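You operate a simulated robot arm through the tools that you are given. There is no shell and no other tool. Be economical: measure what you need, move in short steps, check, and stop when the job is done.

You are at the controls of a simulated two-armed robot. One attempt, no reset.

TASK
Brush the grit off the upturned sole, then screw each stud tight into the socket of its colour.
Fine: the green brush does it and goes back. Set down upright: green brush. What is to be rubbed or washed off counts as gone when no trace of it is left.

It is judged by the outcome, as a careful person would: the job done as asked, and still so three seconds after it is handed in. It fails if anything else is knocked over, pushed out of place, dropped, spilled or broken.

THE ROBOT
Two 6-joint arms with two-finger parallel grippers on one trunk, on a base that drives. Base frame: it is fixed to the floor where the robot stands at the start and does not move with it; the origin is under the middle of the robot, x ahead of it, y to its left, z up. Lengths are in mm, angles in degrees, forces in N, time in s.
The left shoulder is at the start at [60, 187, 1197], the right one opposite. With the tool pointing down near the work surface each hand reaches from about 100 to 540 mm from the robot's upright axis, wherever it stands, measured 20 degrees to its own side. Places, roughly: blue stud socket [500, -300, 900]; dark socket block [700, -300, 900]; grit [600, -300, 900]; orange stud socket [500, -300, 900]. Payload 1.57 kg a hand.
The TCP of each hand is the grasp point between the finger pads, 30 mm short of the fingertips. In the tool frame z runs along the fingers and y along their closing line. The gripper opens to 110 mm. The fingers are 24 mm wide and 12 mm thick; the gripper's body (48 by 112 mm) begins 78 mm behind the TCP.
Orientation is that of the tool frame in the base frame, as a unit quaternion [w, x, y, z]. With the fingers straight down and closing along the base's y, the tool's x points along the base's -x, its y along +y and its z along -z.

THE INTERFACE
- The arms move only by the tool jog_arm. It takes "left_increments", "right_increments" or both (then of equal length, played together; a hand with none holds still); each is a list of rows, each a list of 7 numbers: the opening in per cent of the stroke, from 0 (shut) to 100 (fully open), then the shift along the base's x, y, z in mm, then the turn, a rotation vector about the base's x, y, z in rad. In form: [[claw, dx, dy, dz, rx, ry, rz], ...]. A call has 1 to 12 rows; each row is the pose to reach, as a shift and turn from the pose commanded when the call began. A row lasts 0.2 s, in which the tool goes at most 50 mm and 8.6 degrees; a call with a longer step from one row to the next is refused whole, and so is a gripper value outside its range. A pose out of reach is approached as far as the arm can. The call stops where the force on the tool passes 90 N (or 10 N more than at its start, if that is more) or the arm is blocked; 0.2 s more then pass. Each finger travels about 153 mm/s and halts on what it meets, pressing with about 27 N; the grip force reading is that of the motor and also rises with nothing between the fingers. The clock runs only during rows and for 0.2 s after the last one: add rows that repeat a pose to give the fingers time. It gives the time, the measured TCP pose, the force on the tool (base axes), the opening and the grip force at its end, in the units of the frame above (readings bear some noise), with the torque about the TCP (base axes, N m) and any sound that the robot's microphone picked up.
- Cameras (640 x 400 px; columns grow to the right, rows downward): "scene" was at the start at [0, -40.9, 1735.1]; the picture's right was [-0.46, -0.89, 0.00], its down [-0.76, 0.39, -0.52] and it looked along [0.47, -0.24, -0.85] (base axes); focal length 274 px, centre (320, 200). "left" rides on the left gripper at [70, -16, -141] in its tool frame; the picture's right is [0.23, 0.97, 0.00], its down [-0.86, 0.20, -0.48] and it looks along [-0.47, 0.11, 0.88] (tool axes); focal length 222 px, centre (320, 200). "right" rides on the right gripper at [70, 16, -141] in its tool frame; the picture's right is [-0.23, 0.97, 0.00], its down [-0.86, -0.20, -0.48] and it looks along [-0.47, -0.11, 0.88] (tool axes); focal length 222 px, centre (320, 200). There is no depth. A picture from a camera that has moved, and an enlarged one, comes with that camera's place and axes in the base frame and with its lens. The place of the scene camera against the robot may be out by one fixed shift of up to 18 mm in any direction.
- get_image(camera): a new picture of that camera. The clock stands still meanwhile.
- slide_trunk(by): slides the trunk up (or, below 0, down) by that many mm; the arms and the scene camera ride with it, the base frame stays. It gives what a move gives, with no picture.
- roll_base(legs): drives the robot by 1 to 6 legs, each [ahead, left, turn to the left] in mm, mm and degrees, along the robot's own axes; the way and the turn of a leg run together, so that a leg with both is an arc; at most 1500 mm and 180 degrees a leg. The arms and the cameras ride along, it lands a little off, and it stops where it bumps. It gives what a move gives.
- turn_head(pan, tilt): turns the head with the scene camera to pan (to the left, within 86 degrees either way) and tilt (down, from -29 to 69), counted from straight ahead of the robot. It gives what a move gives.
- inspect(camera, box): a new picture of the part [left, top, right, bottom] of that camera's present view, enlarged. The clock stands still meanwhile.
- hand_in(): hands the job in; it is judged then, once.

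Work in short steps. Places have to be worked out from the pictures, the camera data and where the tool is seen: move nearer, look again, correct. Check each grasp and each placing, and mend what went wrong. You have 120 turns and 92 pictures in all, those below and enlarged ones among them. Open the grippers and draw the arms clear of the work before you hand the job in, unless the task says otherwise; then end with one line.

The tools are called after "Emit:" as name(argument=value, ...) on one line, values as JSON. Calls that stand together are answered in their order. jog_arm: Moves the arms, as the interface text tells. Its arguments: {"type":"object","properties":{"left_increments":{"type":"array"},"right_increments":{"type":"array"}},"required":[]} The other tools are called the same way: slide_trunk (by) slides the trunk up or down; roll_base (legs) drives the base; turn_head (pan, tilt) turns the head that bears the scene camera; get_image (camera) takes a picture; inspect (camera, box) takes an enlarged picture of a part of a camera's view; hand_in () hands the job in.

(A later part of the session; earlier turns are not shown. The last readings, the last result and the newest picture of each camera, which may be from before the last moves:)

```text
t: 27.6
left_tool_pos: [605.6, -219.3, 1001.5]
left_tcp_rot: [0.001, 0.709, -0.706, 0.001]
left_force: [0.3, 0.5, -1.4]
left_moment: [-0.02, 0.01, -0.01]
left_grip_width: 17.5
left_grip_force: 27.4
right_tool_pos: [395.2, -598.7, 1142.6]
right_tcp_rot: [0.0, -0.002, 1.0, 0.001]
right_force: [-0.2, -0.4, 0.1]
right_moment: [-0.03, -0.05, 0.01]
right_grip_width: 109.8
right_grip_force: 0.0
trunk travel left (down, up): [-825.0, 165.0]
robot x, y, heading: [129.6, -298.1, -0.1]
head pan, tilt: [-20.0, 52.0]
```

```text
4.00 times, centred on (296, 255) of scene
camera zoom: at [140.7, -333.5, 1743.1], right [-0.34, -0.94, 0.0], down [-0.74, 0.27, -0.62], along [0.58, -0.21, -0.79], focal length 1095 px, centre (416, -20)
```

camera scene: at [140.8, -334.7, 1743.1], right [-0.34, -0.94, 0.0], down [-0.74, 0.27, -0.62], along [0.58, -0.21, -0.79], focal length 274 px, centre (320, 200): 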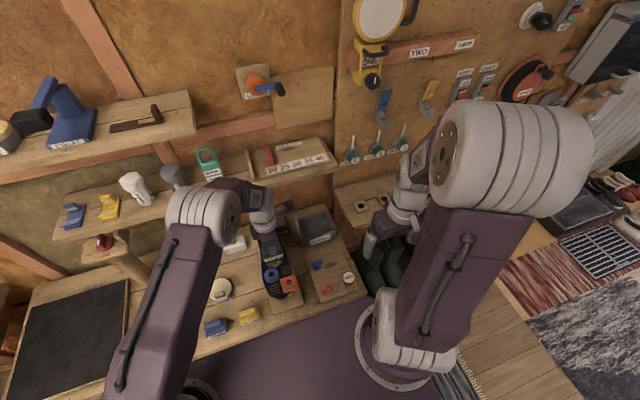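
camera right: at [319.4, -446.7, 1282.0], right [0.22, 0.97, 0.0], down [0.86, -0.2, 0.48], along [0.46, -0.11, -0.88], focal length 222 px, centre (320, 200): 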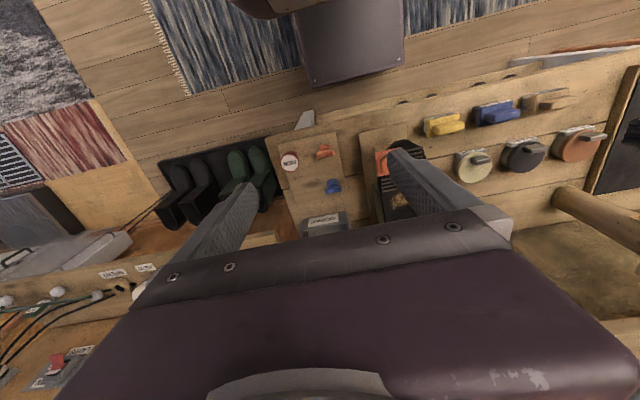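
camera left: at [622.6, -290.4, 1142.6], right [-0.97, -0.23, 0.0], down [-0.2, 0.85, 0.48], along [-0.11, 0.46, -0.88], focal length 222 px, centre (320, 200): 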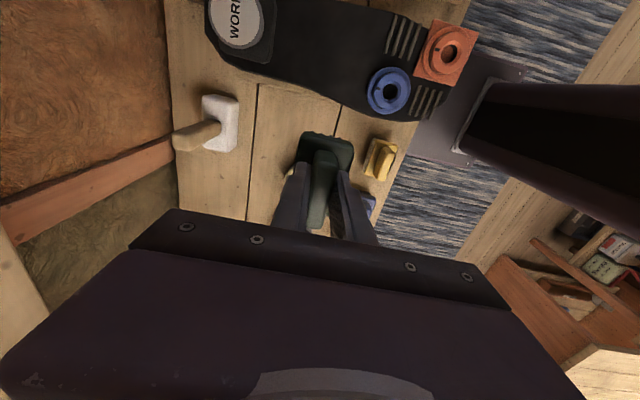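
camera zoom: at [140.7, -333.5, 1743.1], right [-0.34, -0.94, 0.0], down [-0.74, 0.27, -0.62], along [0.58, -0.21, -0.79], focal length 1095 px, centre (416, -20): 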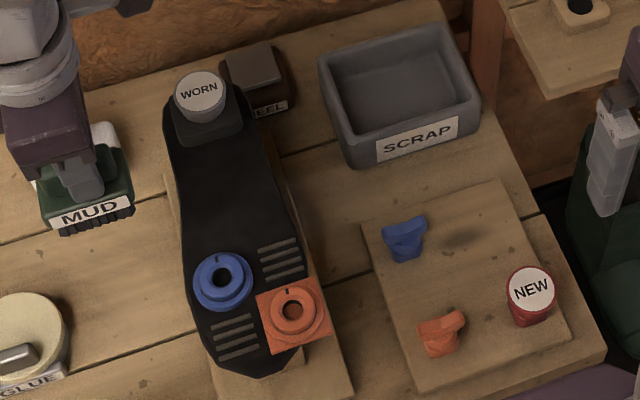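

No trace of grit remains. I return the brush to above its place [478, 156].

Emit:
jog_arm(left_increments=[[5, -10, 35, 0, 0, 0, 0], [5, -20, 70, 0, 0, 0, 0], [5, -30, 105, 0, 0, 0, 0], [5, -42, 140, 0, 0, 0, 0], [5, -54, 175, 0, 0, 0, 0], [5, -66, 210, 0, 0, 0, 0], [5, -78, 245, 0, 0, 0, 0], [5, -90, 280, 0, 0, 0, 0], [5, -102, 315, 0, 0, 0, 0], [5, -115, 350, 0, 0, 0, 0], [5, -127, 375, -20, 0, 0, 0], [5, -127, 375, -60, 0, 0, 0]])

Emit:
get_image(camera="left")

Emit:
inspect(camera="scene", box=[60, 270, 220, 380])

```text
t: 30.2
left_tool_pos: [476.2, 155.9, 940.9]
left_tcp_rot: [0.002, 0.708, -0.706, -0.001]
left_force: [0.3, -1.3, -1.0]
left_moment: [0.02, 0.02, -0.02]
left_grip_width: 17.7
left_grip_force: 27.4
right_tool_pos: [395.1, -597.2, 1143.4]
right_tcp_rot: [-0.001, -0.001, 1.0, 0.0]
right_force: [0.2, -0.2, -0.4]
right_moment: [0.0, 0.03, -0.02]
right_grip_width: 109.8
right_grip_force: 0.1
trunk travel left (down, up): [-825.0, 165.0]
robot x, y, heading: [131.9, -296.4, 0.1]
head pan, tilt: [-20.0, 52.0]
```

```text
55 pictures are left
camera left: at [493.2, 86.4, 1081.8], right [-0.97, -0.23, 0.0], down [-0.2, 0.85, 0.48], along [-0.11, 0.47, -0.88], focal length 222 px, centre (320, 200)
```

left: 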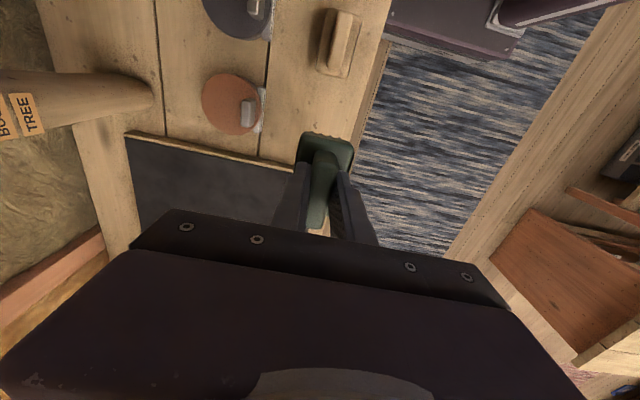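

```text
3.64 times, centred on (140, 325) of scene
camera zoom: at [141.9, -333.6, 1743.2], right [-0.34, -0.94, 0.0], down [-0.74, 0.27, -0.62], along [0.58, -0.21, -0.79], focal length 996 px, centre (974, -254)
```

zoom: 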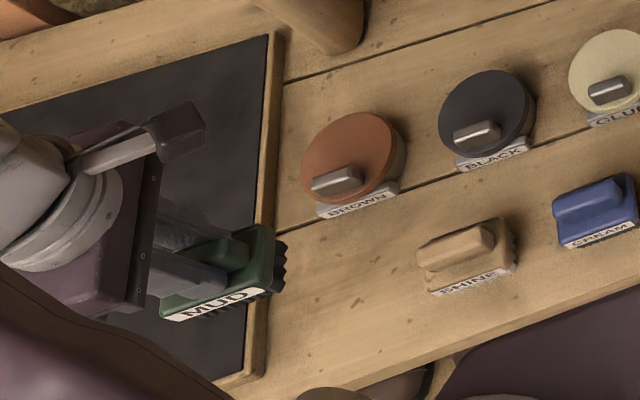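

I lower the brush to just above the bench at the same spot, then gently onto it.

Emit:
jog_arm(left_increments=[[5, 1, 0, -45, 0, 0, 0], [5, 1, 0, -90, 0, 0, 0], [5, 1, 0, -130, 0, 0, 0], [5, 1, 0, -152, 0, 0, 0], [5, 1, 0, -158, 0, 0, 0], [5, 1, 0, -161, 0, 0, 0]])

Emit:
get_image(camera="left")

```text
t: 31.6
left_tool_pos: [476.2, 152.4, 780.2]
left_tcp_rot: [0.001, 0.708, -0.706, 0.0]
left_force: [-1.0, -0.2, -1.5]
left_moment: [0.01, 0.0, 0.02]
left_grip_width: 17.4
left_grip_force: 26.8
right_tool_pos: [393.3, -598.3, 1142.9]
right_tcp_rot: [0.0, -0.002, 1.0, 0.0]
right_force: [0.2, -0.3, 0.1]
right_moment: [0.0, 0.01, 0.01]
right_grip_width: 109.9
right_grip_force: 0.1
trunk travel left (down, up): [-825.0, 165.0]
robot x, y, heading: [127.8, -301.3, 0.4]
head pan, tilt: [-20.0, 52.0]
```

```text
53 pictures are left
camera left: at [494.6, 82.9, 922.3], right [-0.97, -0.23, 0.0], down [-0.2, 0.85, 0.48], along [-0.11, 0.47, -0.88], focal length 222 px, centre (320, 200)
```

left: 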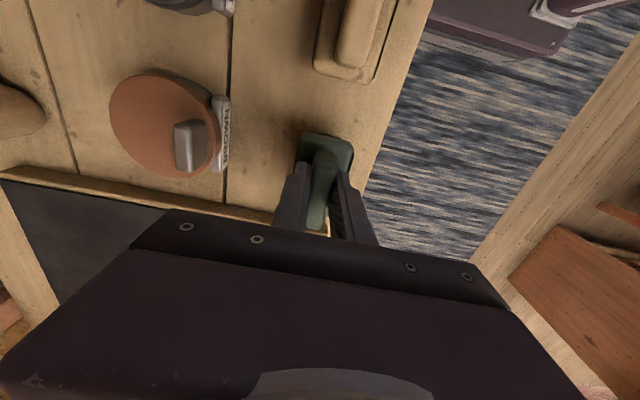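

Near the bench; I go down in 1.5 mm steps to contact.

Emit:
jog_arm(left_increments=[[5, 1, 2, -1.5, 0, 0, 0], [5, 1, 2, -3, 0, 0, 0], [5, 1, 2, -4.5, 0, 0, 0], [5, 1, 2, -5.5, 0, 0, 0]])

```text
t: 32.6
left_tool_pos: [479.0, 155.4, 775.0]
left_tcp_rot: [0.001, 0.708, -0.707, -0.001]
left_force: [0.1, -0.6, -1.2]
left_moment: [-0.03, -0.03, 0.02]
left_grip_width: 17.2
left_grip_force: 26.4
right_tool_pos: [395.5, -598.7, 1143.7]
right_tcp_rot: [0.0, -0.002, 1.0, 0.0]
right_force: [0.3, 1.2, 1.0]
right_moment: [0.01, 0.03, 0.02]
right_grip_width: 109.8
right_grip_force: 0.1
trunk travel left (down, up): [-825.0, 165.0]
robot x, y, heading: [129.1, -296.9, 0.4]
head pan, tilt: [-20.0, 52.0]
```

Still no contact force; a little further in 1 mm steps.

Emit:
jog_arm(left_increments=[[5, 0, 0, -1, 0, 0, 0], [5, 0, 0, -2, 0, 0, 0], [5, 0, 0, -3, 0, 0, 0]])

```text
t: 33.4
left_tool_pos: [478.4, 154.9, 774.6]
left_tcp_rot: [-0.002, 0.708, -0.706, 0.0]
left_force: [-1.7, 1.4, 25.9]
left_moment: [-0.68, 0.3, -0.01]
left_grip_width: 17.3
left_grip_force: 27.3
right_tool_pos: [391.8, -602.0, 1142.5]
right_tcp_rot: [0.001, -0.002, 1.0, 0.002]
right_force: [0.0, -0.4, -0.1]
right_moment: [-0.01, -0.02, -0.01]
right_grip_width: 110.0
right_grip_force: 0.1
trunk travel left (down, up): [-825.0, 165.0]
robot x, y, heading: [129.7, -298.2, 0.4]
head pan, tilt: [-20.0, 52.0]
```

Contact with the bench. I ease up 1.5 mm, open slightly, then lift off.

Emit:
jog_arm(left_increments=[[5, 0, 0, 2, 0, 0, 0], [14, 0, 0, 2, 0, 0, 0], [28, 0, 0, 2, 0, 0, 0], [28, 0, 0, 2, 0, 0, 0], [28, 0, 0, 20, 0, 0, 0], [28, 0, 0, 60, 0, 0, 0], [28, 0, 0, 110, 0, 0, 0], [28, 0, 0, 150, 0, 0, 0]])

Emit:
get_image(camera="left")

```text
t: 35.2
left_tool_pos: [477.5, 154.0, 920.0]
left_tcp_rot: [0.0, 0.708, -0.706, 0.0]
left_force: [0.4, 0.7, 0.2]
left_moment: [-0.01, 0.0, 0.01]
left_grip_width: 30.7
left_grip_force: 0.0
right_tool_pos: [392.7, -598.9, 1143.2]
right_tcp_rot: [0.0, -0.001, 1.0, 0.0]
right_force: [-0.3, 0.0, 0.2]
right_moment: [0.0, -0.01, -0.02]
right_grip_width: 110.0
right_grip_force: 0.1
trunk travel left (down, up): [-825.0, 165.0]
robot x, y, heading: [129.7, -298.7, 0.1]
head pan, tilt: [-20.0, 52.0]
```

```text
52 pictures are left
camera left: at [495.1, 84.9, 1062.1], right [-0.97, -0.23, 0.0], down [-0.2, 0.85, 0.48], along [-0.11, 0.47, -0.88], focal length 222 px, centre (320, 200)
```

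left: 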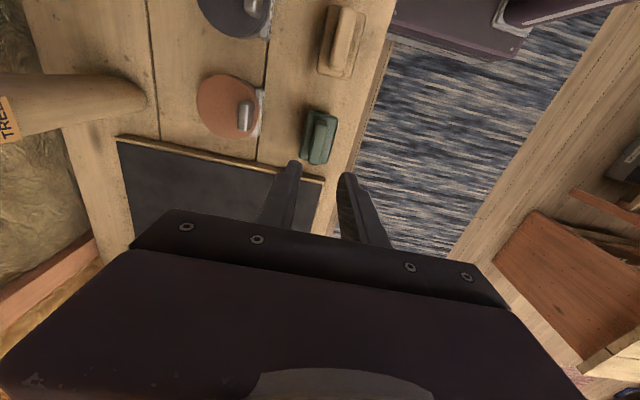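

Brush is back upright in place. Now I bring the right hand above the orange stud for a close look.

Emit:
jog_arm(left_increments=[[28, 0, 0, 40, 0, 0, 0], [28, 0, 0, 80, 0, 0, 0], [28, -20, 10, 110, 0, 0, 0], [28, -40, 20, 130, 0, 0, 0], [28, -40, 20, 130, 0, 0, 0], [28, -40, 20, 130, 0, 0, 0]], right_increments=[[100, 15, 22, -30, 0, 0, 0], [100, 30, 45, -60, 0, 0, 0], [100, 45, 68, -90, 0, 0, 0], [100, 60, 90, -120, 0, 0, 0], [100, 75, 113, -150, 0, 0, 0], [100, 85, 130, -180, 0, 0, 0]])

Emit:
get_image(camera="right")

Emit:
inspect(camera="right", box=[260, 110, 380, 185])

```text
t: 36.6
left_tool_pos: [439.5, 177.0, 1049.2]
left_tcp_rot: [0.001, 0.708, -0.706, -0.001]
left_force: [-0.1, -0.1, 0.0]
left_moment: [-0.01, 0.02, 0.03]
left_grip_width: 30.7
left_grip_force: 0.0
right_tool_pos: [478.6, -468.6, 965.3]
right_tcp_rot: [0.0, -0.002, 1.0, 0.001]
right_force: [-0.6, -0.8, -0.4]
right_moment: [-0.03, 0.02, -0.01]
right_grip_width: 110.2
right_grip_force: 0.0
trunk travel left (down, up): [-825.0, 165.0]
robot x, y, heading: [131.6, -298.4, 0.3]
head pan, tilt: [-20.0, 52.0]
```

```text
51 pictures are left
camera right: at [408.1, -452.0, 1105.7], right [0.22, 0.97, 0.0], down [0.86, -0.2, 0.48], along [0.47, -0.11, -0.88], focal length 222 px, centre (320, 200)
```

right: 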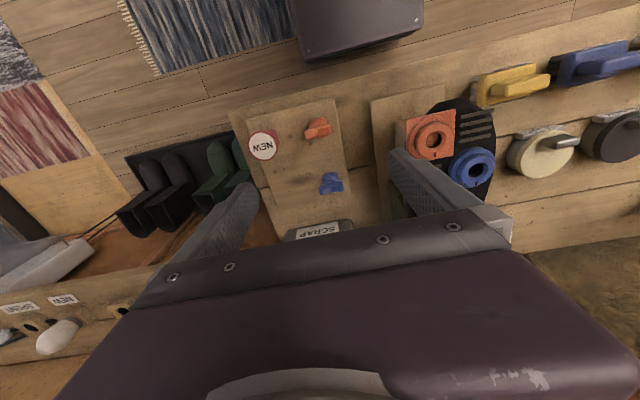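

```text
5.33 times, centred on (320, 148) of right
camera zoom: at [408.1, -452.0, 1105.7], right [0.22, 0.97, 0.0], down [0.86, -0.2, 0.48], along [0.47, -0.11, -0.88], focal length 1185 px, centre (320, 480)
```

zoom: 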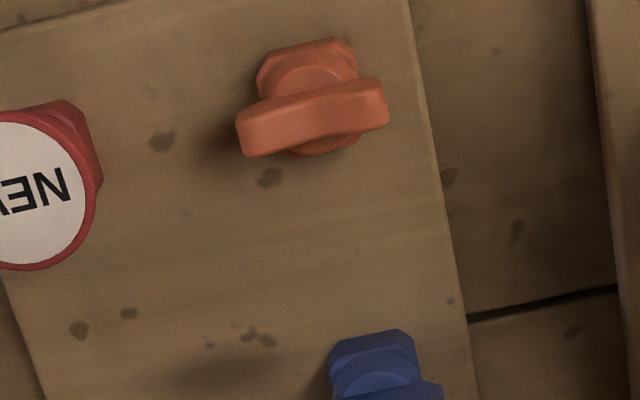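

The orange stud stands upright with a wing bar along y, about 43 mm long, centred at [479,-471]. I turn the right hand +90° so the fingers close along x, and lower above it.

Emit:
jog_arm(right_increments=[[60, 0, 0, -8, 0, 0, 0.143], [60, 0, 0, -16, 0, 0, 0.286], [60, 0, 0, -24, 0, 0, 0.429], [60, 0, 0, -32, 0, 0, 0.572], [60, 0, -1, -40, 0, 0, 0.715], [60, 0, -1, -48, 0, 0, 0.858], [60, 0, -1, -56, 0, 0, 1.0], [60, 0, -1, -64, 0, 0, 1.143], [60, 0, -2, -70, 0, 0, 1.286], [60, 0, -2, -75, 0, 0, 1.43], [60, 0, -2, -80, 0, 0, 1.571]])

Emit:
get_image(camera="right")

```text
t: 39.0
left_tool_pos: [439.5, 177.2, 1049.3]
left_tcp_rot: [0.0, 0.709, -0.706, 0.0]
left_force: [-0.8, 0.4, -0.2]
left_moment: [-0.02, -0.03, -0.01]
left_grip_width: 30.8
left_grip_force: 0.1
right_tool_pos: [478.9, -471.2, 886.1]
right_tcp_rot: [0.001, 0.71, -0.705, 0.0]
right_force: [-0.3, 0.8, -0.1]
right_moment: [-0.02, 0.0, 0.01]
right_grip_width: 65.7
right_grip_force: 0.1
trunk travel left (down, up): [-825.0, 165.0]
robot x, y, heading: [131.2, -302.5, 0.3]
head pan, tilt: [-20.0, 52.0]
```

```text
49 pictures are left
camera right: at [461.4, -539.6, 1026.8], right [-0.98, 0.22, 0.0], down [0.19, 0.86, 0.48], along [0.11, 0.47, -0.88], focal length 222 px, centre (320, 200)
```

right: 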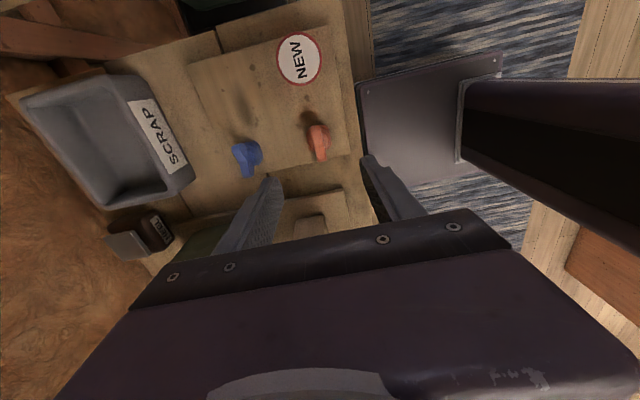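

Emit:
inspect(camera="right", box=[270, 110, 366, 170])

```text
6.67 times, centred on (318, 140) of right
camera zoom: at [461.4, -539.6, 1026.8], right [-0.98, 0.22, 0.0], down [0.19, 0.86, 0.48], along [0.11, 0.47, -0.88], focal length 1481 px, centre (333, 600)
```

zoom: 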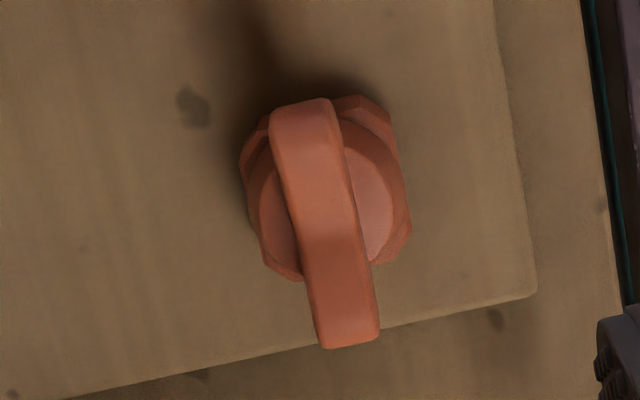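

Wing top at about [480,-471,750], 12 mm thick, along y. I lower with the gripper opened ~35 mm and check.

Emit:
jog_arm(right_increments=[[40, 1, 0, -35, 0, 0, 0], [35, 1, 0, -70, 0, 0, 0], [35, 1, 0, -95, 0, 0, 0], [35, 1, 0, -108, 0, 0, 0]])

Emit:
inspect(camera="right", box=[240, 110, 400, 210])

```text
t: 40.0
left_tool_pos: [440.2, 176.1, 1048.9]
left_tcp_rot: [-0.001, 0.709, -0.705, 0.0]
left_force: [0.1, 0.2, -0.8]
left_moment: [-0.01, 0.02, -0.02]
left_grip_width: 30.4
left_grip_force: 0.0
right_tool_pos: [479.7, -469.8, 777.2]
right_tcp_rot: [0.0, 0.708, -0.706, 0.0]
right_force: [0.3, 0.4, 0.2]
right_moment: [-0.01, 0.0, -0.03]
right_grip_width: 38.3
right_grip_force: 0.0
trunk travel left (down, up): [-825.0, 165.0]
robot x, y, heading: [128.8, -301.8, 0.1]
head pan, tilt: [-20.0, 52.0]
```

```text
4.00 times, centred on (320, 160) of right
camera zoom: at [462.2, -539.3, 918.5], right [-0.97, 0.22, 0.0], down [0.2, 0.86, 0.48], along [0.11, 0.47, -0.88], focal length 888 px, centre (320, 360)
```

zoom: 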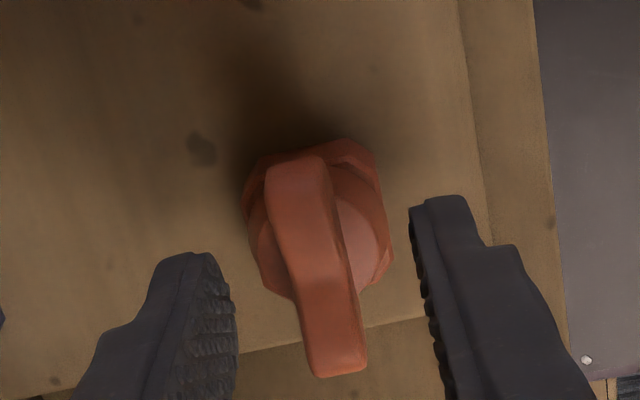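

Aligned. I lower 8 mm more and close on the wing.

Emit:
jog_arm(right_increments=[[35, 0, 0, -4, 0, 0, 0], [35, 0, 0, -8, 0, 0, 0], [15, 0, 0, -8, 0, 0, 0], [3, 0, 0, -8, 0, 0, 0], [3, 0, 0, -8, 0, 0, 0]])

Emit:
inspect(camera="right", box=[240, 110, 400, 210])

```text
t: 41.2
left_tool_pos: [439.6, 176.8, 1049.4]
left_tcp_rot: [0.0, 0.708, -0.706, 0.0]
left_force: [-0.4, -0.3, 0.4]
left_moment: [0.0, -0.01, 0.05]
left_grip_width: 30.9
left_grip_force: 0.0
right_tool_pos: [479.0, -470.9, 770.6]
right_tcp_rot: [0.0, 0.708, -0.706, 0.0]
right_force: [1.2, -0.6, 2.5]
right_moment: [-0.04, 0.01, 0.02]
right_grip_width: 23.7
right_grip_force: 26.4
trunk travel left (down, up): [-825.0, 165.0]
robot x, y, heading: [129.9, -299.3, 0.2]
head pan, tilt: [-20.0, 52.0]
```

```text
4.00 times, centred on (320, 160) of right
camera zoom: at [461.2, -539.8, 910.6], right [-0.97, 0.22, 0.0], down [0.2, 0.86, 0.48], along [0.11, 0.47, -0.88], focal length 888 px, centre (320, 360)
```

zoom: 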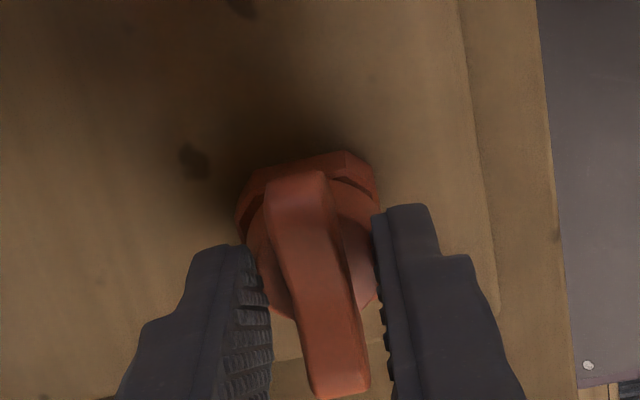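

The fingers took the round shoulder (24 mm) beneath the wing. I open, raise 9 mm and close on the wing itself.

Emit:
jog_arm(right_increments=[[30, 0, 0, 0, 0, 0, 0], [30, 0, 0, 9, 0, 0, 0], [12, 0, 0, 9, 0, 0, 0], [2, 0, 0, 9, 0, 0, 0], [2, 0, 0, 9, 0, 0, 0]])

Emit:
inspect(camera="right", box=[240, 110, 400, 210])

```text
t: 42.4
left_tool_pos: [439.9, 176.2, 1049.3]
left_tcp_rot: [0.0, 0.708, -0.706, 0.0]
left_force: [-0.4, -0.1, 0.1]
left_moment: [0.0, -0.02, 0.02]
left_grip_width: 30.9
left_grip_force: 0.1
right_tool_pos: [480.3, -472.1, 776.8]
right_tcp_rot: [0.0, 0.709, -0.706, 0.0]
right_force: [0.0, -0.4, -0.1]
right_moment: [0.0, -0.01, 0.01]
right_grip_width: 10.4
right_grip_force: 26.8
trunk travel left (down, up): [-825.0, 165.0]
robot x, y, heading: [129.9, -301.1, 0.4]
head pan, tilt: [-20.0, 52.0]
```

```text
4.00 times, centred on (320, 160) of right
camera zoom: at [462.3, -540.4, 918.3], right [-0.97, 0.22, 0.0], down [0.2, 0.86, 0.48], along [0.11, 0.47, -0.88], focal length 888 px, centre (320, 360)
```

zoom: 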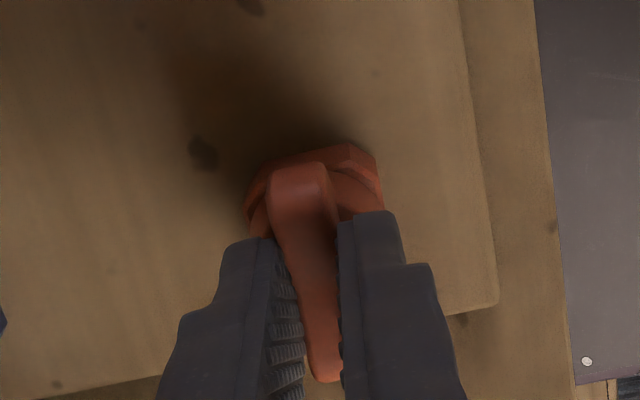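

Wing gripped at 10.4 mm. I lift the stud straight up and look.

Emit:
jog_arm(right_increments=[[2, 0, 0, 10, 0, 0, 0], [2, 0, 0, 40, 0, 0, 0], [2, 0, 0, 80, 0, 0, 0], [2, 0, 0, 120, 0, 0, 0], [2, 0, 0, 160, 0, 0, 0], [2, 0, 0, 190, 0, 0, 0]])

Emit:
get_image(camera="right")

Emit:
inspect(camera="scene", box=[250, 220, 370, 310])

```text
t: 43.8
left_tool_pos: [438.6, 175.7, 1049.2]
left_tcp_rot: [0.0, 0.709, -0.706, 0.0]
left_force: [0.5, -0.6, -0.1]
left_moment: [0.02, -0.01, 0.02]
left_grip_width: 30.9
left_grip_force: 0.2
right_tool_pos: [478.9, -472.9, 970.6]
right_tcp_rot: [0.0, 0.709, -0.705, 0.0]
right_force: [0.1, 1.0, 0.5]
right_moment: [0.01, -0.01, -0.01]
right_grip_width: 10.7
right_grip_force: 27.1
trunk travel left (down, up): [-825.0, 165.0]
robot x, y, heading: [129.3, -297.9, 0.1]
head pan, tilt: [-20.0, 52.0]
```

```text
44 pictures are left
camera right: at [460.6, -542.5, 1111.6], right [-0.97, 0.22, 0.0], down [0.2, 0.86, 0.48], along [0.11, 0.47, -0.88], focal length 222 px, centre (320, 200)
```

right: 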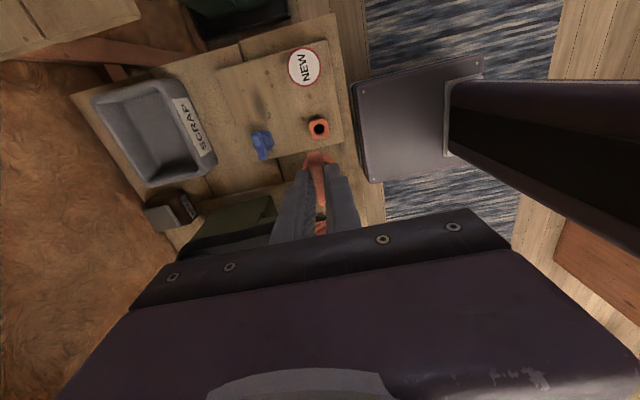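

```text
4.44 times, centred on (310, 265) of scene
camera zoom: at [139.4, -334.4, 1743.1], right [-0.34, -0.94, 0.0], down [-0.74, 0.27, -0.62], along [0.58, -0.21, -0.79], focal length 1217 px, centre (364, -89)
```

zoom: 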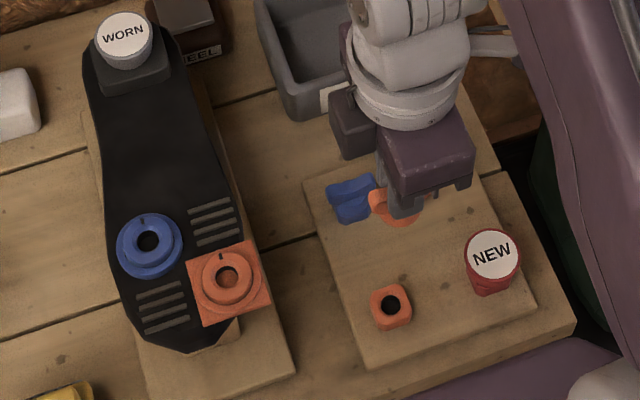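

The stud came out of its holder. I move it above the orange socket, about [495,-345].

Emit:
jog_arm(right_increments=[[2, 5, 35, 0, 0, 0, 0], [2, 10, 70, 0, 0, 0, 0], [2, 14, 105, 0, 0, 0, 0], [2, 16, 128, 0, 0, 0, 0], [2, 16, 128, 0, 0, 0, 0]])

Emit:
get_image(camera="right")

Emit:
inspect(camera="scene", box=[230, 210, 350, 310])

```text
t: 45.0
left_tool_pos: [438.9, 176.1, 1048.8]
left_tcp_rot: [-0.001, 0.709, -0.706, 0.0]
left_force: [-0.3, -0.7, 0.5]
left_moment: [0.03, 0.04, 0.02]
left_grip_width: 30.7
left_grip_force: 0.0
right_tool_pos: [496.8, -344.6, 968.3]
right_tcp_rot: [0.0, 0.708, -0.706, -0.001]
right_force: [0.4, -0.4, -0.7]
right_moment: [-0.01, -0.02, -0.01]
right_grip_width: 10.6
right_grip_force: 26.6
trunk travel left (down, up): [-825.0, 165.0]
robot x, y, heading: [130.5, -298.4, 0.1]
head pan, tilt: [-20.0, 52.0]
```

```text
42 pictures are left
camera right: at [479.2, -414.7, 1110.0], right [-0.97, 0.22, 0.0], down [0.2, 0.86, 0.48], along [0.11, 0.47, -0.88], focal length 222 px, centre (320, 200)
```

right: 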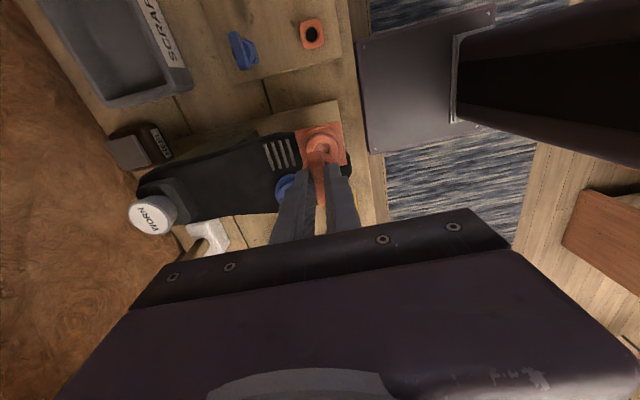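

```text
4.00 times, centred on (290, 260) of scene
camera zoom: at [140.3, -334.9, 1743.1], right [-0.34, -0.94, 0.0], down [-0.74, 0.27, -0.62], along [0.58, -0.21, -0.79], focal length 1095 px, centre (440, -40)
```

zoom: 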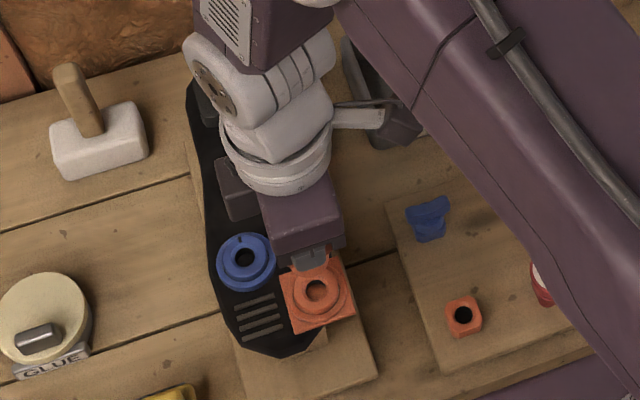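

I enlarge the right view to check the alignment of stud and hole.

Emit:
inspect(camera="right", box=[264, 100, 392, 180])

```text
5.00 times, centred on (328, 140) of right
camera zoom: at [479.2, -414.7, 1110.0], right [-0.97, 0.22, 0.0], down [0.2, 0.86, 0.48], along [0.11, 0.47, -0.88], focal length 1111 px, centre (280, 500)
```

zoom: 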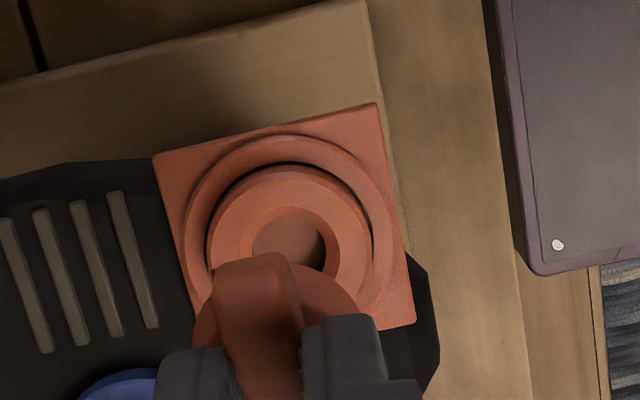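

Hole is about 2.5 mm to −x and 2.3 mm to −y of the tool axis. I correct and lower toward the socket.

Emit:
jog_arm(right_increments=[[2, -2.6, -2.4, 0, 0, 0, 0], [2, -2.6, -2.4, -10, 0, 0, 0], [2, -2.6, -2.4, -20, 0, 0, 0], [2, -2.6, -2.4, -28, 0, 0, 0]])

Emit:
inspect(camera="right", box=[264, 110, 392, 190])

Emit:
inspect(camera="scene", box=[280, 255, 344, 295])

```text
t: 46.0
left_tool_pos: [440.1, 176.4, 1049.8]
left_tcp_rot: [-0.001, 0.708, -0.706, 0.001]
left_force: [0.6, 0.7, 1.3]
left_moment: [-0.01, -0.01, -0.02]
left_grip_width: 31.1
left_grip_force: 0.0
right_tool_pos: [493.3, -346.1, 940.8]
right_tcp_rot: [0.001, 0.708, -0.706, 0.0]
right_force: [-0.7, 0.4, -0.6]
right_moment: [-0.02, -0.06, 0.02]
right_grip_width: 10.7
right_grip_force: 27.0
trunk travel left (down, up): [-825.0, 165.0]
robot x, y, heading: [131.3, -297.9, 0.3]
head pan, tilt: [-20.0, 52.0]
```

```text
5.00 times, centred on (328, 150) of right
camera zoom: at [475.8, -415.0, 1081.7], right [-0.97, 0.22, 0.0], down [0.2, 0.86, 0.48], along [0.11, 0.47, -0.88], focal length 1111 px, centre (280, 450)
```

zoom: 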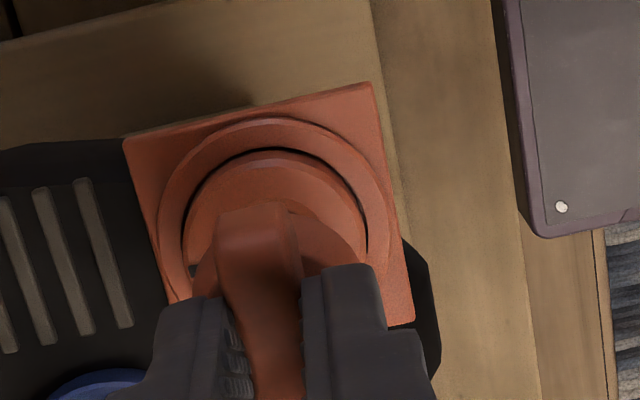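

```text
10.00 times, centred on (312, 275) of scene
camera zoom: at [140.5, -334.3, 1743.1], right [-0.34, -0.94, 0.0], down [-0.74, 0.27, -0.62], along [0.58, -0.21, -0.79], focal length 2738 px, centre (400, -550)
```

zoom: 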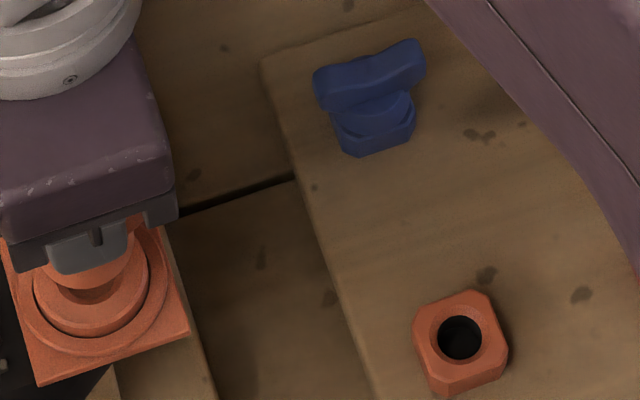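

Nearly centred; small correction (+1.2, −0.8) and lower in 2 mm steps, watching for contact.

Emit:
jog_arm(right_increments=[[2, 1.2, -0.8, -2, 0, 0, 0], [2, 1.2, -0.8, -4, 0, 0, 0], [2, 1.2, -0.8, -6, 0, 0, 0], [2, 1.2, -0.8, -8, 0, 0, 0], [2, 1.2, -0.8, -10, 0, 0, 0]])

```text
t: 47.2
left_tool_pos: [438.8, 177.1, 1048.6]
left_tcp_rot: [-0.001, 0.709, -0.706, 0.0]
left_force: [-1.0, -0.6, 1.0]
left_moment: [0.0, 0.0, 0.02]
left_grip_width: 30.7
left_grip_force: 0.0
right_tool_pos: [494.7, -345.9, 930.1]
right_tcp_rot: [0.0, 0.708, -0.706, -0.001]
right_force: [-0.2, -0.1, 0.0]
right_moment: [0.02, 0.01, 0.0]
right_grip_width: 10.6
right_grip_force: 27.2
trunk travel left (down, up): [-825.0, 165.0]
robot x, y, heading: [130.0, -296.6, 0.1]
head pan, tilt: [-20.0, 52.0]
```

No contact yet; continue down 8 mm.

Emit:
jog_arm(right_increments=[[2, 0, 0, -2, 0, 0, 0], [2, 0, 0, -4, 0, 0, 0], [2, 0, 0, -6, 0, 0, 0], [2, 0, 0, -8, 0, 0, 0]])

Emit:
inspect(camera="scene", box=[270, 255, 334, 295])

```text
t: 48.2
left_tool_pos: [439.7, 176.9, 1048.6]
left_tcp_rot: [0.0, 0.708, -0.706, 0.0]
left_force: [0.1, 0.2, 0.6]
left_moment: [0.0, 0.01, 0.0]
left_grip_width: 30.5
left_grip_force: 0.0
right_tool_pos: [493.5, -343.9, 923.7]
right_tcp_rot: [0.0, 0.708, -0.706, 0.0]
right_force: [0.3, 0.0, -0.5]
right_moment: [-0.05, 0.03, -0.02]
right_grip_width: 10.4
right_grip_force: 26.8
trunk travel left (down, up): [-825.0, 165.0]
robot x, y, heading: [130.9, -298.7, -0.0]
head pan, tilt: [-20.0, 52.0]
```

```text
10.00 times, centred on (302, 275) of scene
camera zoom: at [140.5, -334.4, 1743.1], right [-0.34, -0.94, 0.0], down [-0.74, 0.27, -0.62], along [0.58, -0.21, -0.79], focal length 2738 px, centre (500, -550)
```

zoom: 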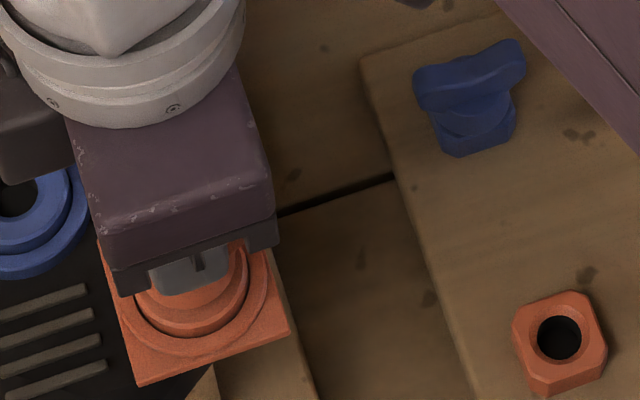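

Stud is going over the socket centre without force. I continue down.

Emit:
jog_arm(right_increments=[[2, 0, 0, -2, 0, 0, 0], [2, 0, 0, -4, 0, 0, 0], [2, 0, 0, -6, 0, 0, 0]])

```text
t: 49.0
left_tool_pos: [439.2, 177.6, 1048.5]
left_tcp_rot: [0.001, 0.708, -0.706, -0.001]
left_force: [-0.7, -0.7, -0.3]
left_moment: [0.01, 0.01, -0.02]
left_grip_width: 30.7
left_grip_force: 0.1
right_tool_pos: [494.6, -343.8, 918.4]
right_tcp_rot: [0.0, 0.708, -0.706, 0.001]
right_force: [0.1, 0.4, -1.0]
right_moment: [0.02, 0.02, 0.01]
right_grip_width: 10.7
right_grip_force: 27.1
trunk travel left (down, up): [-825.0, 165.0]
robot x, y, heading: [133.4, -300.0, 0.1]
head pan, tilt: [-20.0, 52.0]
```

Emit:
jog_arm(right_increments=[[2, 0, 0, -2, 0, 0, 0], [2, 0, 0, -4, 0, 0, 0], [2, 0, 0, -5.5, 0, 0, 0]])

Emit:
inspect(camera="right", box=[264, 110, 392, 190])

```text
t: 49.8
left_tool_pos: [437.7, 175.4, 1050.9]
left_tcp_rot: [0.0, 0.709, -0.705, 0.0]
left_force: [0.1, -0.6, -0.5]
left_moment: [-0.01, 0.02, 0.02]
left_grip_width: 30.6
left_grip_force: 0.0
right_tool_pos: [494.3, -344.4, 912.5]
right_tcp_rot: [-0.003, 0.708, -0.706, 0.001]
right_force: [3.6, -3.5, 26.0]
right_moment: [-0.13, -0.06, 0.01]
right_grip_width: 10.8
right_grip_force: 26.8
trunk travel left (down, up): [-825.0, 165.0]
robot x, y, heading: [133.1, -299.7, 0.1]
head pan, tilt: [-20.0, 52.0]
```

```text
5.00 times, centred on (328, 150) of right
camera zoom: at [475.6, -414.6, 1053.6], right [-0.97, 0.22, 0.0], down [0.19, 0.85, 0.48], along [0.11, 0.47, -0.88], focal length 1111 px, centre (280, 450)
```

zoom: 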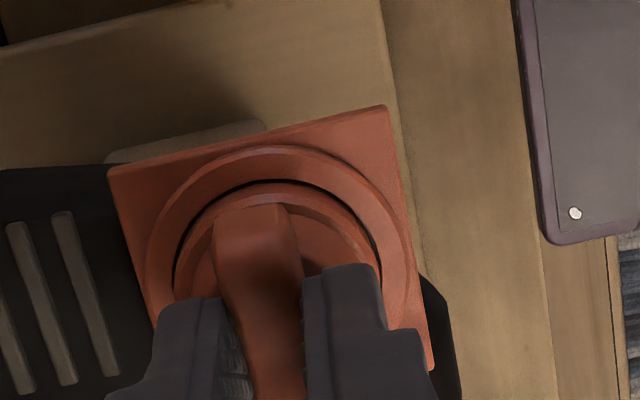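

Contact at TCP z≈913 with 26 N. I check centring from the scene camera before turning.

Emit:
inspect(camera="scene", box=[270, 262, 318, 292])

```text
13.33 times, centred on (294, 277) of scene
camera zoom: at [137.4, -335.5, 1743.6], right [-0.34, -0.94, 0.0], down [-0.74, 0.27, -0.62], along [0.58, -0.21, -0.79], focal length 3651 px, centre (667, -827)
```

zoom: 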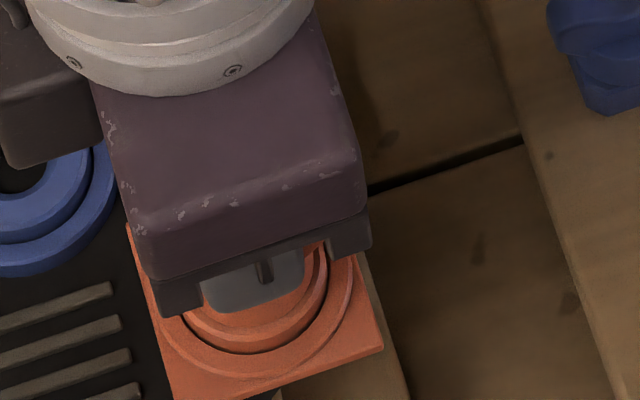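

It looks centred within about 1 mm. I turn it clockwise ~90° with light downward push and watch height and torque.

Emit:
jog_arm(right_increments=[[2, 0, 0, 0.5, 0, 0, -0.14], [2, 0, 0, 0.5, 0, 0, -0.28], [2, 0, 0, 0.3, 0, 0, -0.42], [2, 0, 0, 0.2, 0, 0, -0.56], [2, 0, 0, 0, 0, 0, -0.7], [2, 0, 0, 0, 0, 0, -0.84], [2, 0, 0, -0.3, 0, 0, -0.98], [2, 0, 0, -0.5, 0, 0, -1.12], [2, 0, 0, -0.7, 0, 0, -1.26], [2, 0, 0, -1, 0, 0, -1.4], [2, 0, 0, -1, 0, 0, -1.54]])

Emit:
inspect(camera="right", box=[240, 110, 400, 210])

```text
t: 52.2
left_tool_pos: [438.9, 177.3, 1048.9]
left_tcp_rot: [0.001, 0.709, -0.706, 0.001]
left_force: [1.1, -0.4, 0.1]
left_moment: [0.01, 0.0, -0.01]
left_grip_width: 30.8
left_grip_force: 0.1
right_tool_pos: [494.6, -344.2, 909.9]
right_tcp_rot: [0.001, -0.016, 1.0, -0.001]
right_force: [8.1, 2.9, 25.6]
right_moment: [0.08, -0.26, -0.02]
right_grip_width: 10.6
right_grip_force: 27.4
trunk travel left (down, up): [-825.0, 165.0]
robot x, y, heading: [129.6, -297.9, 0.3]
head pan, tilt: [-20.0, 52.0]
```

```text
4.00 times, centred on (320, 160) of right
camera zoom: at [422.7, -330.1, 1051.4], right [0.2, 0.98, 0.0], down [0.86, -0.17, 0.48], along [0.47, -0.09, -0.88], focal length 888 px, centre (320, 360)
```

zoom: 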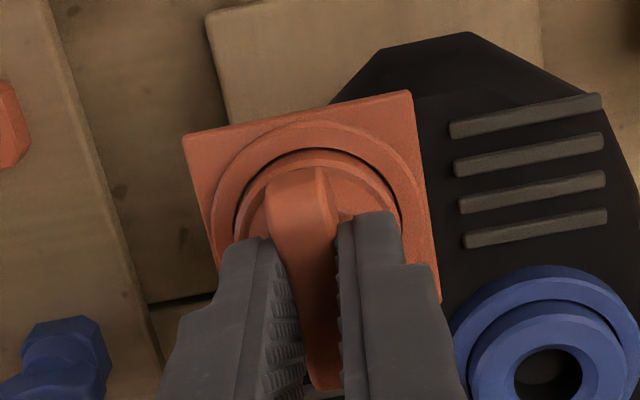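

Turning freely; height dropped a bit. I continue clockwise another ~90° with a small centring correction.

Emit:
jog_arm(right_increments=[[2, 0.7, -0.3, 0, 0, 0, -0.14], [2, 0.7, -0.3, -0.2, 0, 0, -0.28], [2, 0.7, -0.3, -0.4, 0, 0, -0.42], [2, 0.7, -0.3, -0.5, 0, 0, -0.56], [2, 0.7, -0.3, -0.6, 0, 0, -0.7], [2, 0.7, -0.3, -0.8, 0, 0, -0.84], [2, 0.7, -0.3, -1, 0, 0, -0.98], [2, 0.7, -0.3, -1, 0, 0, -1.12], [2, 0.7, -0.3, -1.2, 0, 0, -1.26], [2, 0.7, -0.3, -1.4, 0, 0, -1.4], [2, 0.7, -0.3, -1.5, 0, 0, -1.54]])

```text
t: 54.6
left_tool_pos: [438.7, 176.9, 1049.3]
left_tcp_rot: [0.0, 0.708, -0.707, 0.0]
left_force: [-0.2, -0.8, -0.1]
left_moment: [0.05, 0.03, -0.03]
left_grip_width: 30.8
left_grip_force: 0.0
right_tool_pos: [494.5, -347.1, 909.1]
right_tcp_rot: [0.0, 0.685, 0.728, 0.0]
right_force: [-11.4, 25.3, 0.2]
right_moment: [0.55, 0.31, -0.03]
right_grip_width: 43.6
right_grip_force: 26.9
trunk travel left (down, up): [-825.0, 165.0]
robot x, y, heading: [132.8, -299.0, -0.0]
head pan, tilt: [-20.0, 52.0]
```

The grip jumped to 43.6 mm: the fingers have slipped round the wing. I look.

Emit:
get_image(camera="right")

Emit:
inspect(camera="right", box=[240, 110, 400, 210])

```text
33 pictures are left
camera right: at [505.3, -276.5, 1050.3], right [0.99, -0.17, 0.0], down [-0.15, -0.87, 0.48], along [-0.08, -0.47, -0.88], focal length 222 px, centre (320, 200)
```

right: 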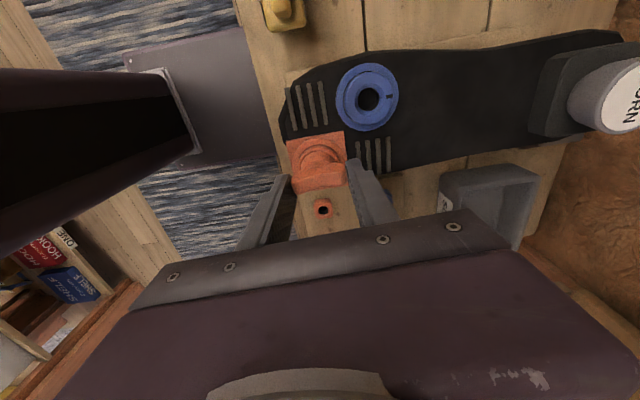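

```text
4.00 times, centred on (320, 160) of right
camera zoom: at [505.3, -276.5, 1050.3], right [0.99, -0.17, 0.0], down [-0.15, -0.87, 0.48], along [-0.08, -0.47, -0.88], focal length 888 px, centre (320, 360)
```

zoom: 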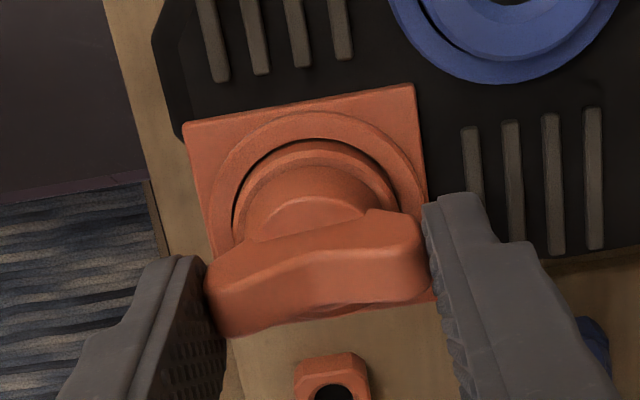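

The stud sits in the socket with its wing along x; it stayed after the first 90° and the fingers slipped. I open, raise, turn the hand back so the pads face the wing again, and look.

Emit:
jog_arm(right_increments=[[60, 0, 0, 0, 0, 0, 0], [60, 0, 0, 12, 0, 0, 0], [60, 0, 0, 32, 0, 0, 0.14]])

Emit:
jog_arm(right_increments=[[60, 0, 0, 0, 0, 0, 0.14], [60, 0, 0, 0, 0, 0, 0.28], [60, 0, 0, 0, 0, 0, 0.42], [60, 0, 0, 0, 0, 0, 0.56], [60, 0, 0, 0, 0, 0, 0.7], [60, 0, 0, 0, 0, 0, 0.84], [60, 0, 0, 0, 0, 0, 0.98], [60, 0, 0, 0, 0, 0, 1.12], [60, 0, 0, 0, 0, 0, 1.26], [60, 0, 0, 0, 0, 0, 1.4], [60, 0, 0, 0, 0, 0, 1.44]])

Emit:
inspect(camera="right", box=[240, 110, 400, 210])

```text
t: 55.4
left_tool_pos: [438.7, 177.0, 1048.8]
left_tcp_rot: [0.0, 0.708, -0.706, 0.001]
left_force: [-0.6, 0.6, -0.5]
left_moment: [0.02, 0.0, 0.0]
left_grip_width: 30.7
left_grip_force: 0.0
right_tool_pos: [493.2, -345.0, 940.2]
right_tcp_rot: [0.0, 0.632, 0.775, 0.0]
right_force: [-0.5, -0.5, 0.1]
right_moment: [-0.01, 0.0, -0.01]
right_grip_width: 65.7
right_grip_force: 0.1
trunk travel left (down, up): [-825.0, 165.0]
robot x, y, heading: [131.3, -297.8, 0.3]
head pan, tilt: [-20.0, 52.0]
```

```text
t: 57.8
left_tool_pos: [438.5, 176.2, 1048.2]
left_tcp_rot: [0.0, 0.708, -0.706, 0.0]
left_force: [-0.6, -0.2, 0.2]
left_moment: [0.02, 0.0, -0.01]
left_grip_width: 30.8
left_grip_force: 0.2
right_tool_pos: [494.7, -345.6, 941.5]
right_tcp_rot: [0.0, -0.038, 0.999, 0.0]
right_force: [0.3, 0.5, -0.3]
right_moment: [-0.03, 0.0, -0.01]
right_grip_width: 66.0
right_grip_force: 0.1
trunk travel left (down, up): [-825.0, 165.0]
robot x, y, heading: [130.5, -298.3, 0.1]
head pan, tilt: [-20.0, 52.0]
```

```text
4.00 times, centred on (320, 160) of right
camera zoom: at [422.2, -334.4, 1081.7], right [0.15, 0.99, 0.0], down [0.87, -0.13, 0.48], along [0.47, -0.07, -0.88], focal length 888 px, centre (320, 360)
```

zoom: 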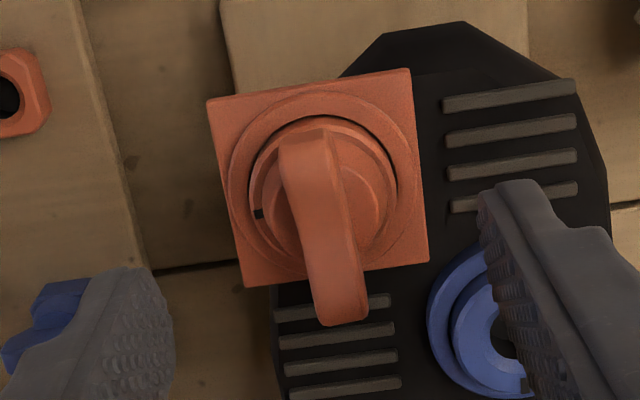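

The ring's tick turned with the stud by ~90°, so it screws. I regrip the wing (along x) a little deeper and twist on in small amounts, watching the torque.

Emit:
jog_arm(right_increments=[[35, -0.5, 1, -15, 0, 0, 0], [35, -0.5, 1, -28, 0, 0, -0.04], [30, -0.5, 1, -34, 0, 0, -0.04], [10, -0.5, 1, -34, 0, 0, -0.04], [0, -0.5, 1, -34, 0, 0, -0.04], [0, -0.5, 1, -34, 0, 0, -0.04]])

Emit:
jog_arm(right_increments=[[0, 0, 0, 0, 0, 0, -0.1], [0, 0, 0, 0, 0, 0, -0.2]])

```text
t: 59.2
left_tool_pos: [439.2, 176.8, 1049.7]
left_tcp_rot: [0.0, 0.708, -0.706, 0.0]
left_force: [0.2, 0.3, -0.4]
left_moment: [-0.01, -0.01, 0.0]
left_grip_width: 30.9
left_grip_force: 0.0
right_tool_pos: [493.7, -344.0, 907.6]
right_tcp_rot: [0.0, -0.017, 1.0, 0.0]
right_force: [0.2, 2.0, 1.8]
right_moment: [0.08, -0.03, 0.01]
right_grip_width: 23.5
right_grip_force: 27.4
trunk travel left (down, up): [-825.0, 165.0]
robot x, y, heading: [131.9, -301.1, 0.2]
head pan, tilt: [-20.0, 52.0]
```

```text
t: 59.8
left_tool_pos: [437.5, 176.0, 1050.7]
left_tcp_rot: [-0.001, 0.708, -0.706, 0.001]
left_force: [0.2, 0.2, 0.1]
left_moment: [0.0, 0.05, 0.02]
left_grip_width: 30.9
left_grip_force: 0.1
right_tool_pos: [495.7, -343.3, 909.9]
right_tcp_rot: [0.003, 0.082, 0.997, 0.0]
right_force: [3.7, -0.9, 33.2]
right_moment: [-0.05, -0.08, 0.84]
right_grip_width: 13.4
right_grip_force: 27.1
trunk travel left (down, up): [-825.0, 165.0]
robot x, y, heading: [129.8, -300.9, 0.4]
head pan, tilt: [-20.0, 52.0]
```

Reaction torque of 0.84 Nm shows strong resistance. I regrip squarely a few mm higher and test a twist again without down-force.

Emit:
jog_arm(right_increments=[[35, -1, 0, 0, 0, 0, 0], [35, -1, 0, 4, 0, 0, 0.1], [35, -1, 0, 4, 0, 0, 0.18], [10, -1, 0, 4, 0, 0, 0.18], [0, -1, 0, 4, 0, 0, 0.18], [0, -1, 0, 4, 0, 0, 0.18]])

Emit:
jog_arm(right_increments=[[0, 0, 0, 0, 0, 0, -0.06], [0, 0, 0, 0, 0, 0, -0.12]])

Emit:
inspect(camera="right", box=[240, 110, 400, 210])

```text
t: 61.2
left_tool_pos: [438.8, 178.0, 1048.6]
left_tcp_rot: [0.001, 0.709, -0.706, 0.0]
left_force: [0.4, 0.6, 0.2]
left_moment: [0.0, -0.02, -0.02]
left_grip_width: 31.1
left_grip_force: 0.0
right_tool_pos: [492.7, -344.1, 909.9]
right_tcp_rot: [-0.001, -0.007, 1.0, -0.001]
right_force: [-4.4, 4.8, -3.8]
right_moment: [0.18, 0.17, 0.03]
right_grip_width: 10.3
right_grip_force: 27.0
trunk travel left (down, up): [-825.0, 165.0]
robot x, y, heading: [131.7, -299.0, 0.1]
head pan, tilt: [-20.0, 52.0]
```

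```text
t: 61.8
left_tool_pos: [437.9, 177.4, 1049.9]
left_tcp_rot: [0.0, 0.709, -0.705, 0.001]
left_force: [0.3, -0.6, 0.6]
left_moment: [0.02, 0.02, -0.01]
left_grip_width: 30.6
left_grip_force: 0.1
right_tool_pos: [491.4, -343.4, 911.1]
right_tcp_rot: [-0.001, 0.053, 0.999, 0.0]
right_force: [-3.2, 3.6, -4.0]
right_moment: [0.11, 0.19, 0.76]
right_grip_width: 11.9
right_grip_force: 27.0
trunk travel left (down, up): [-825.0, 165.0]
robot x, y, heading: [130.5, -298.9, 0.1]
head pan, tilt: [-20.0, 52.0]
```

```text
4.00 times, centred on (320, 160) of right
camera zoom: at [423.7, -320.5, 1051.7], right [0.33, 0.94, 0.0], down [0.83, -0.29, 0.48], along [0.45, -0.16, -0.88], focal length 888 px, centre (320, 360)
```

zoom: 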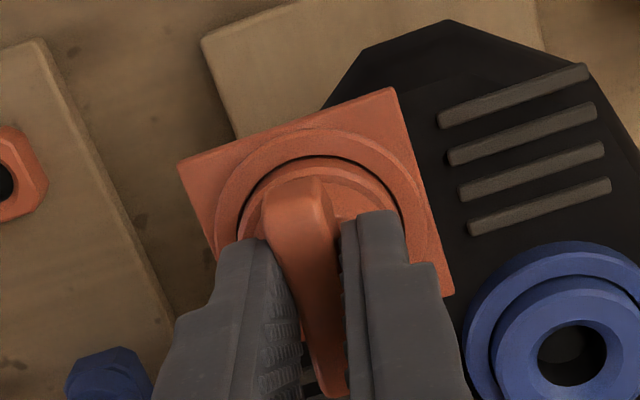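

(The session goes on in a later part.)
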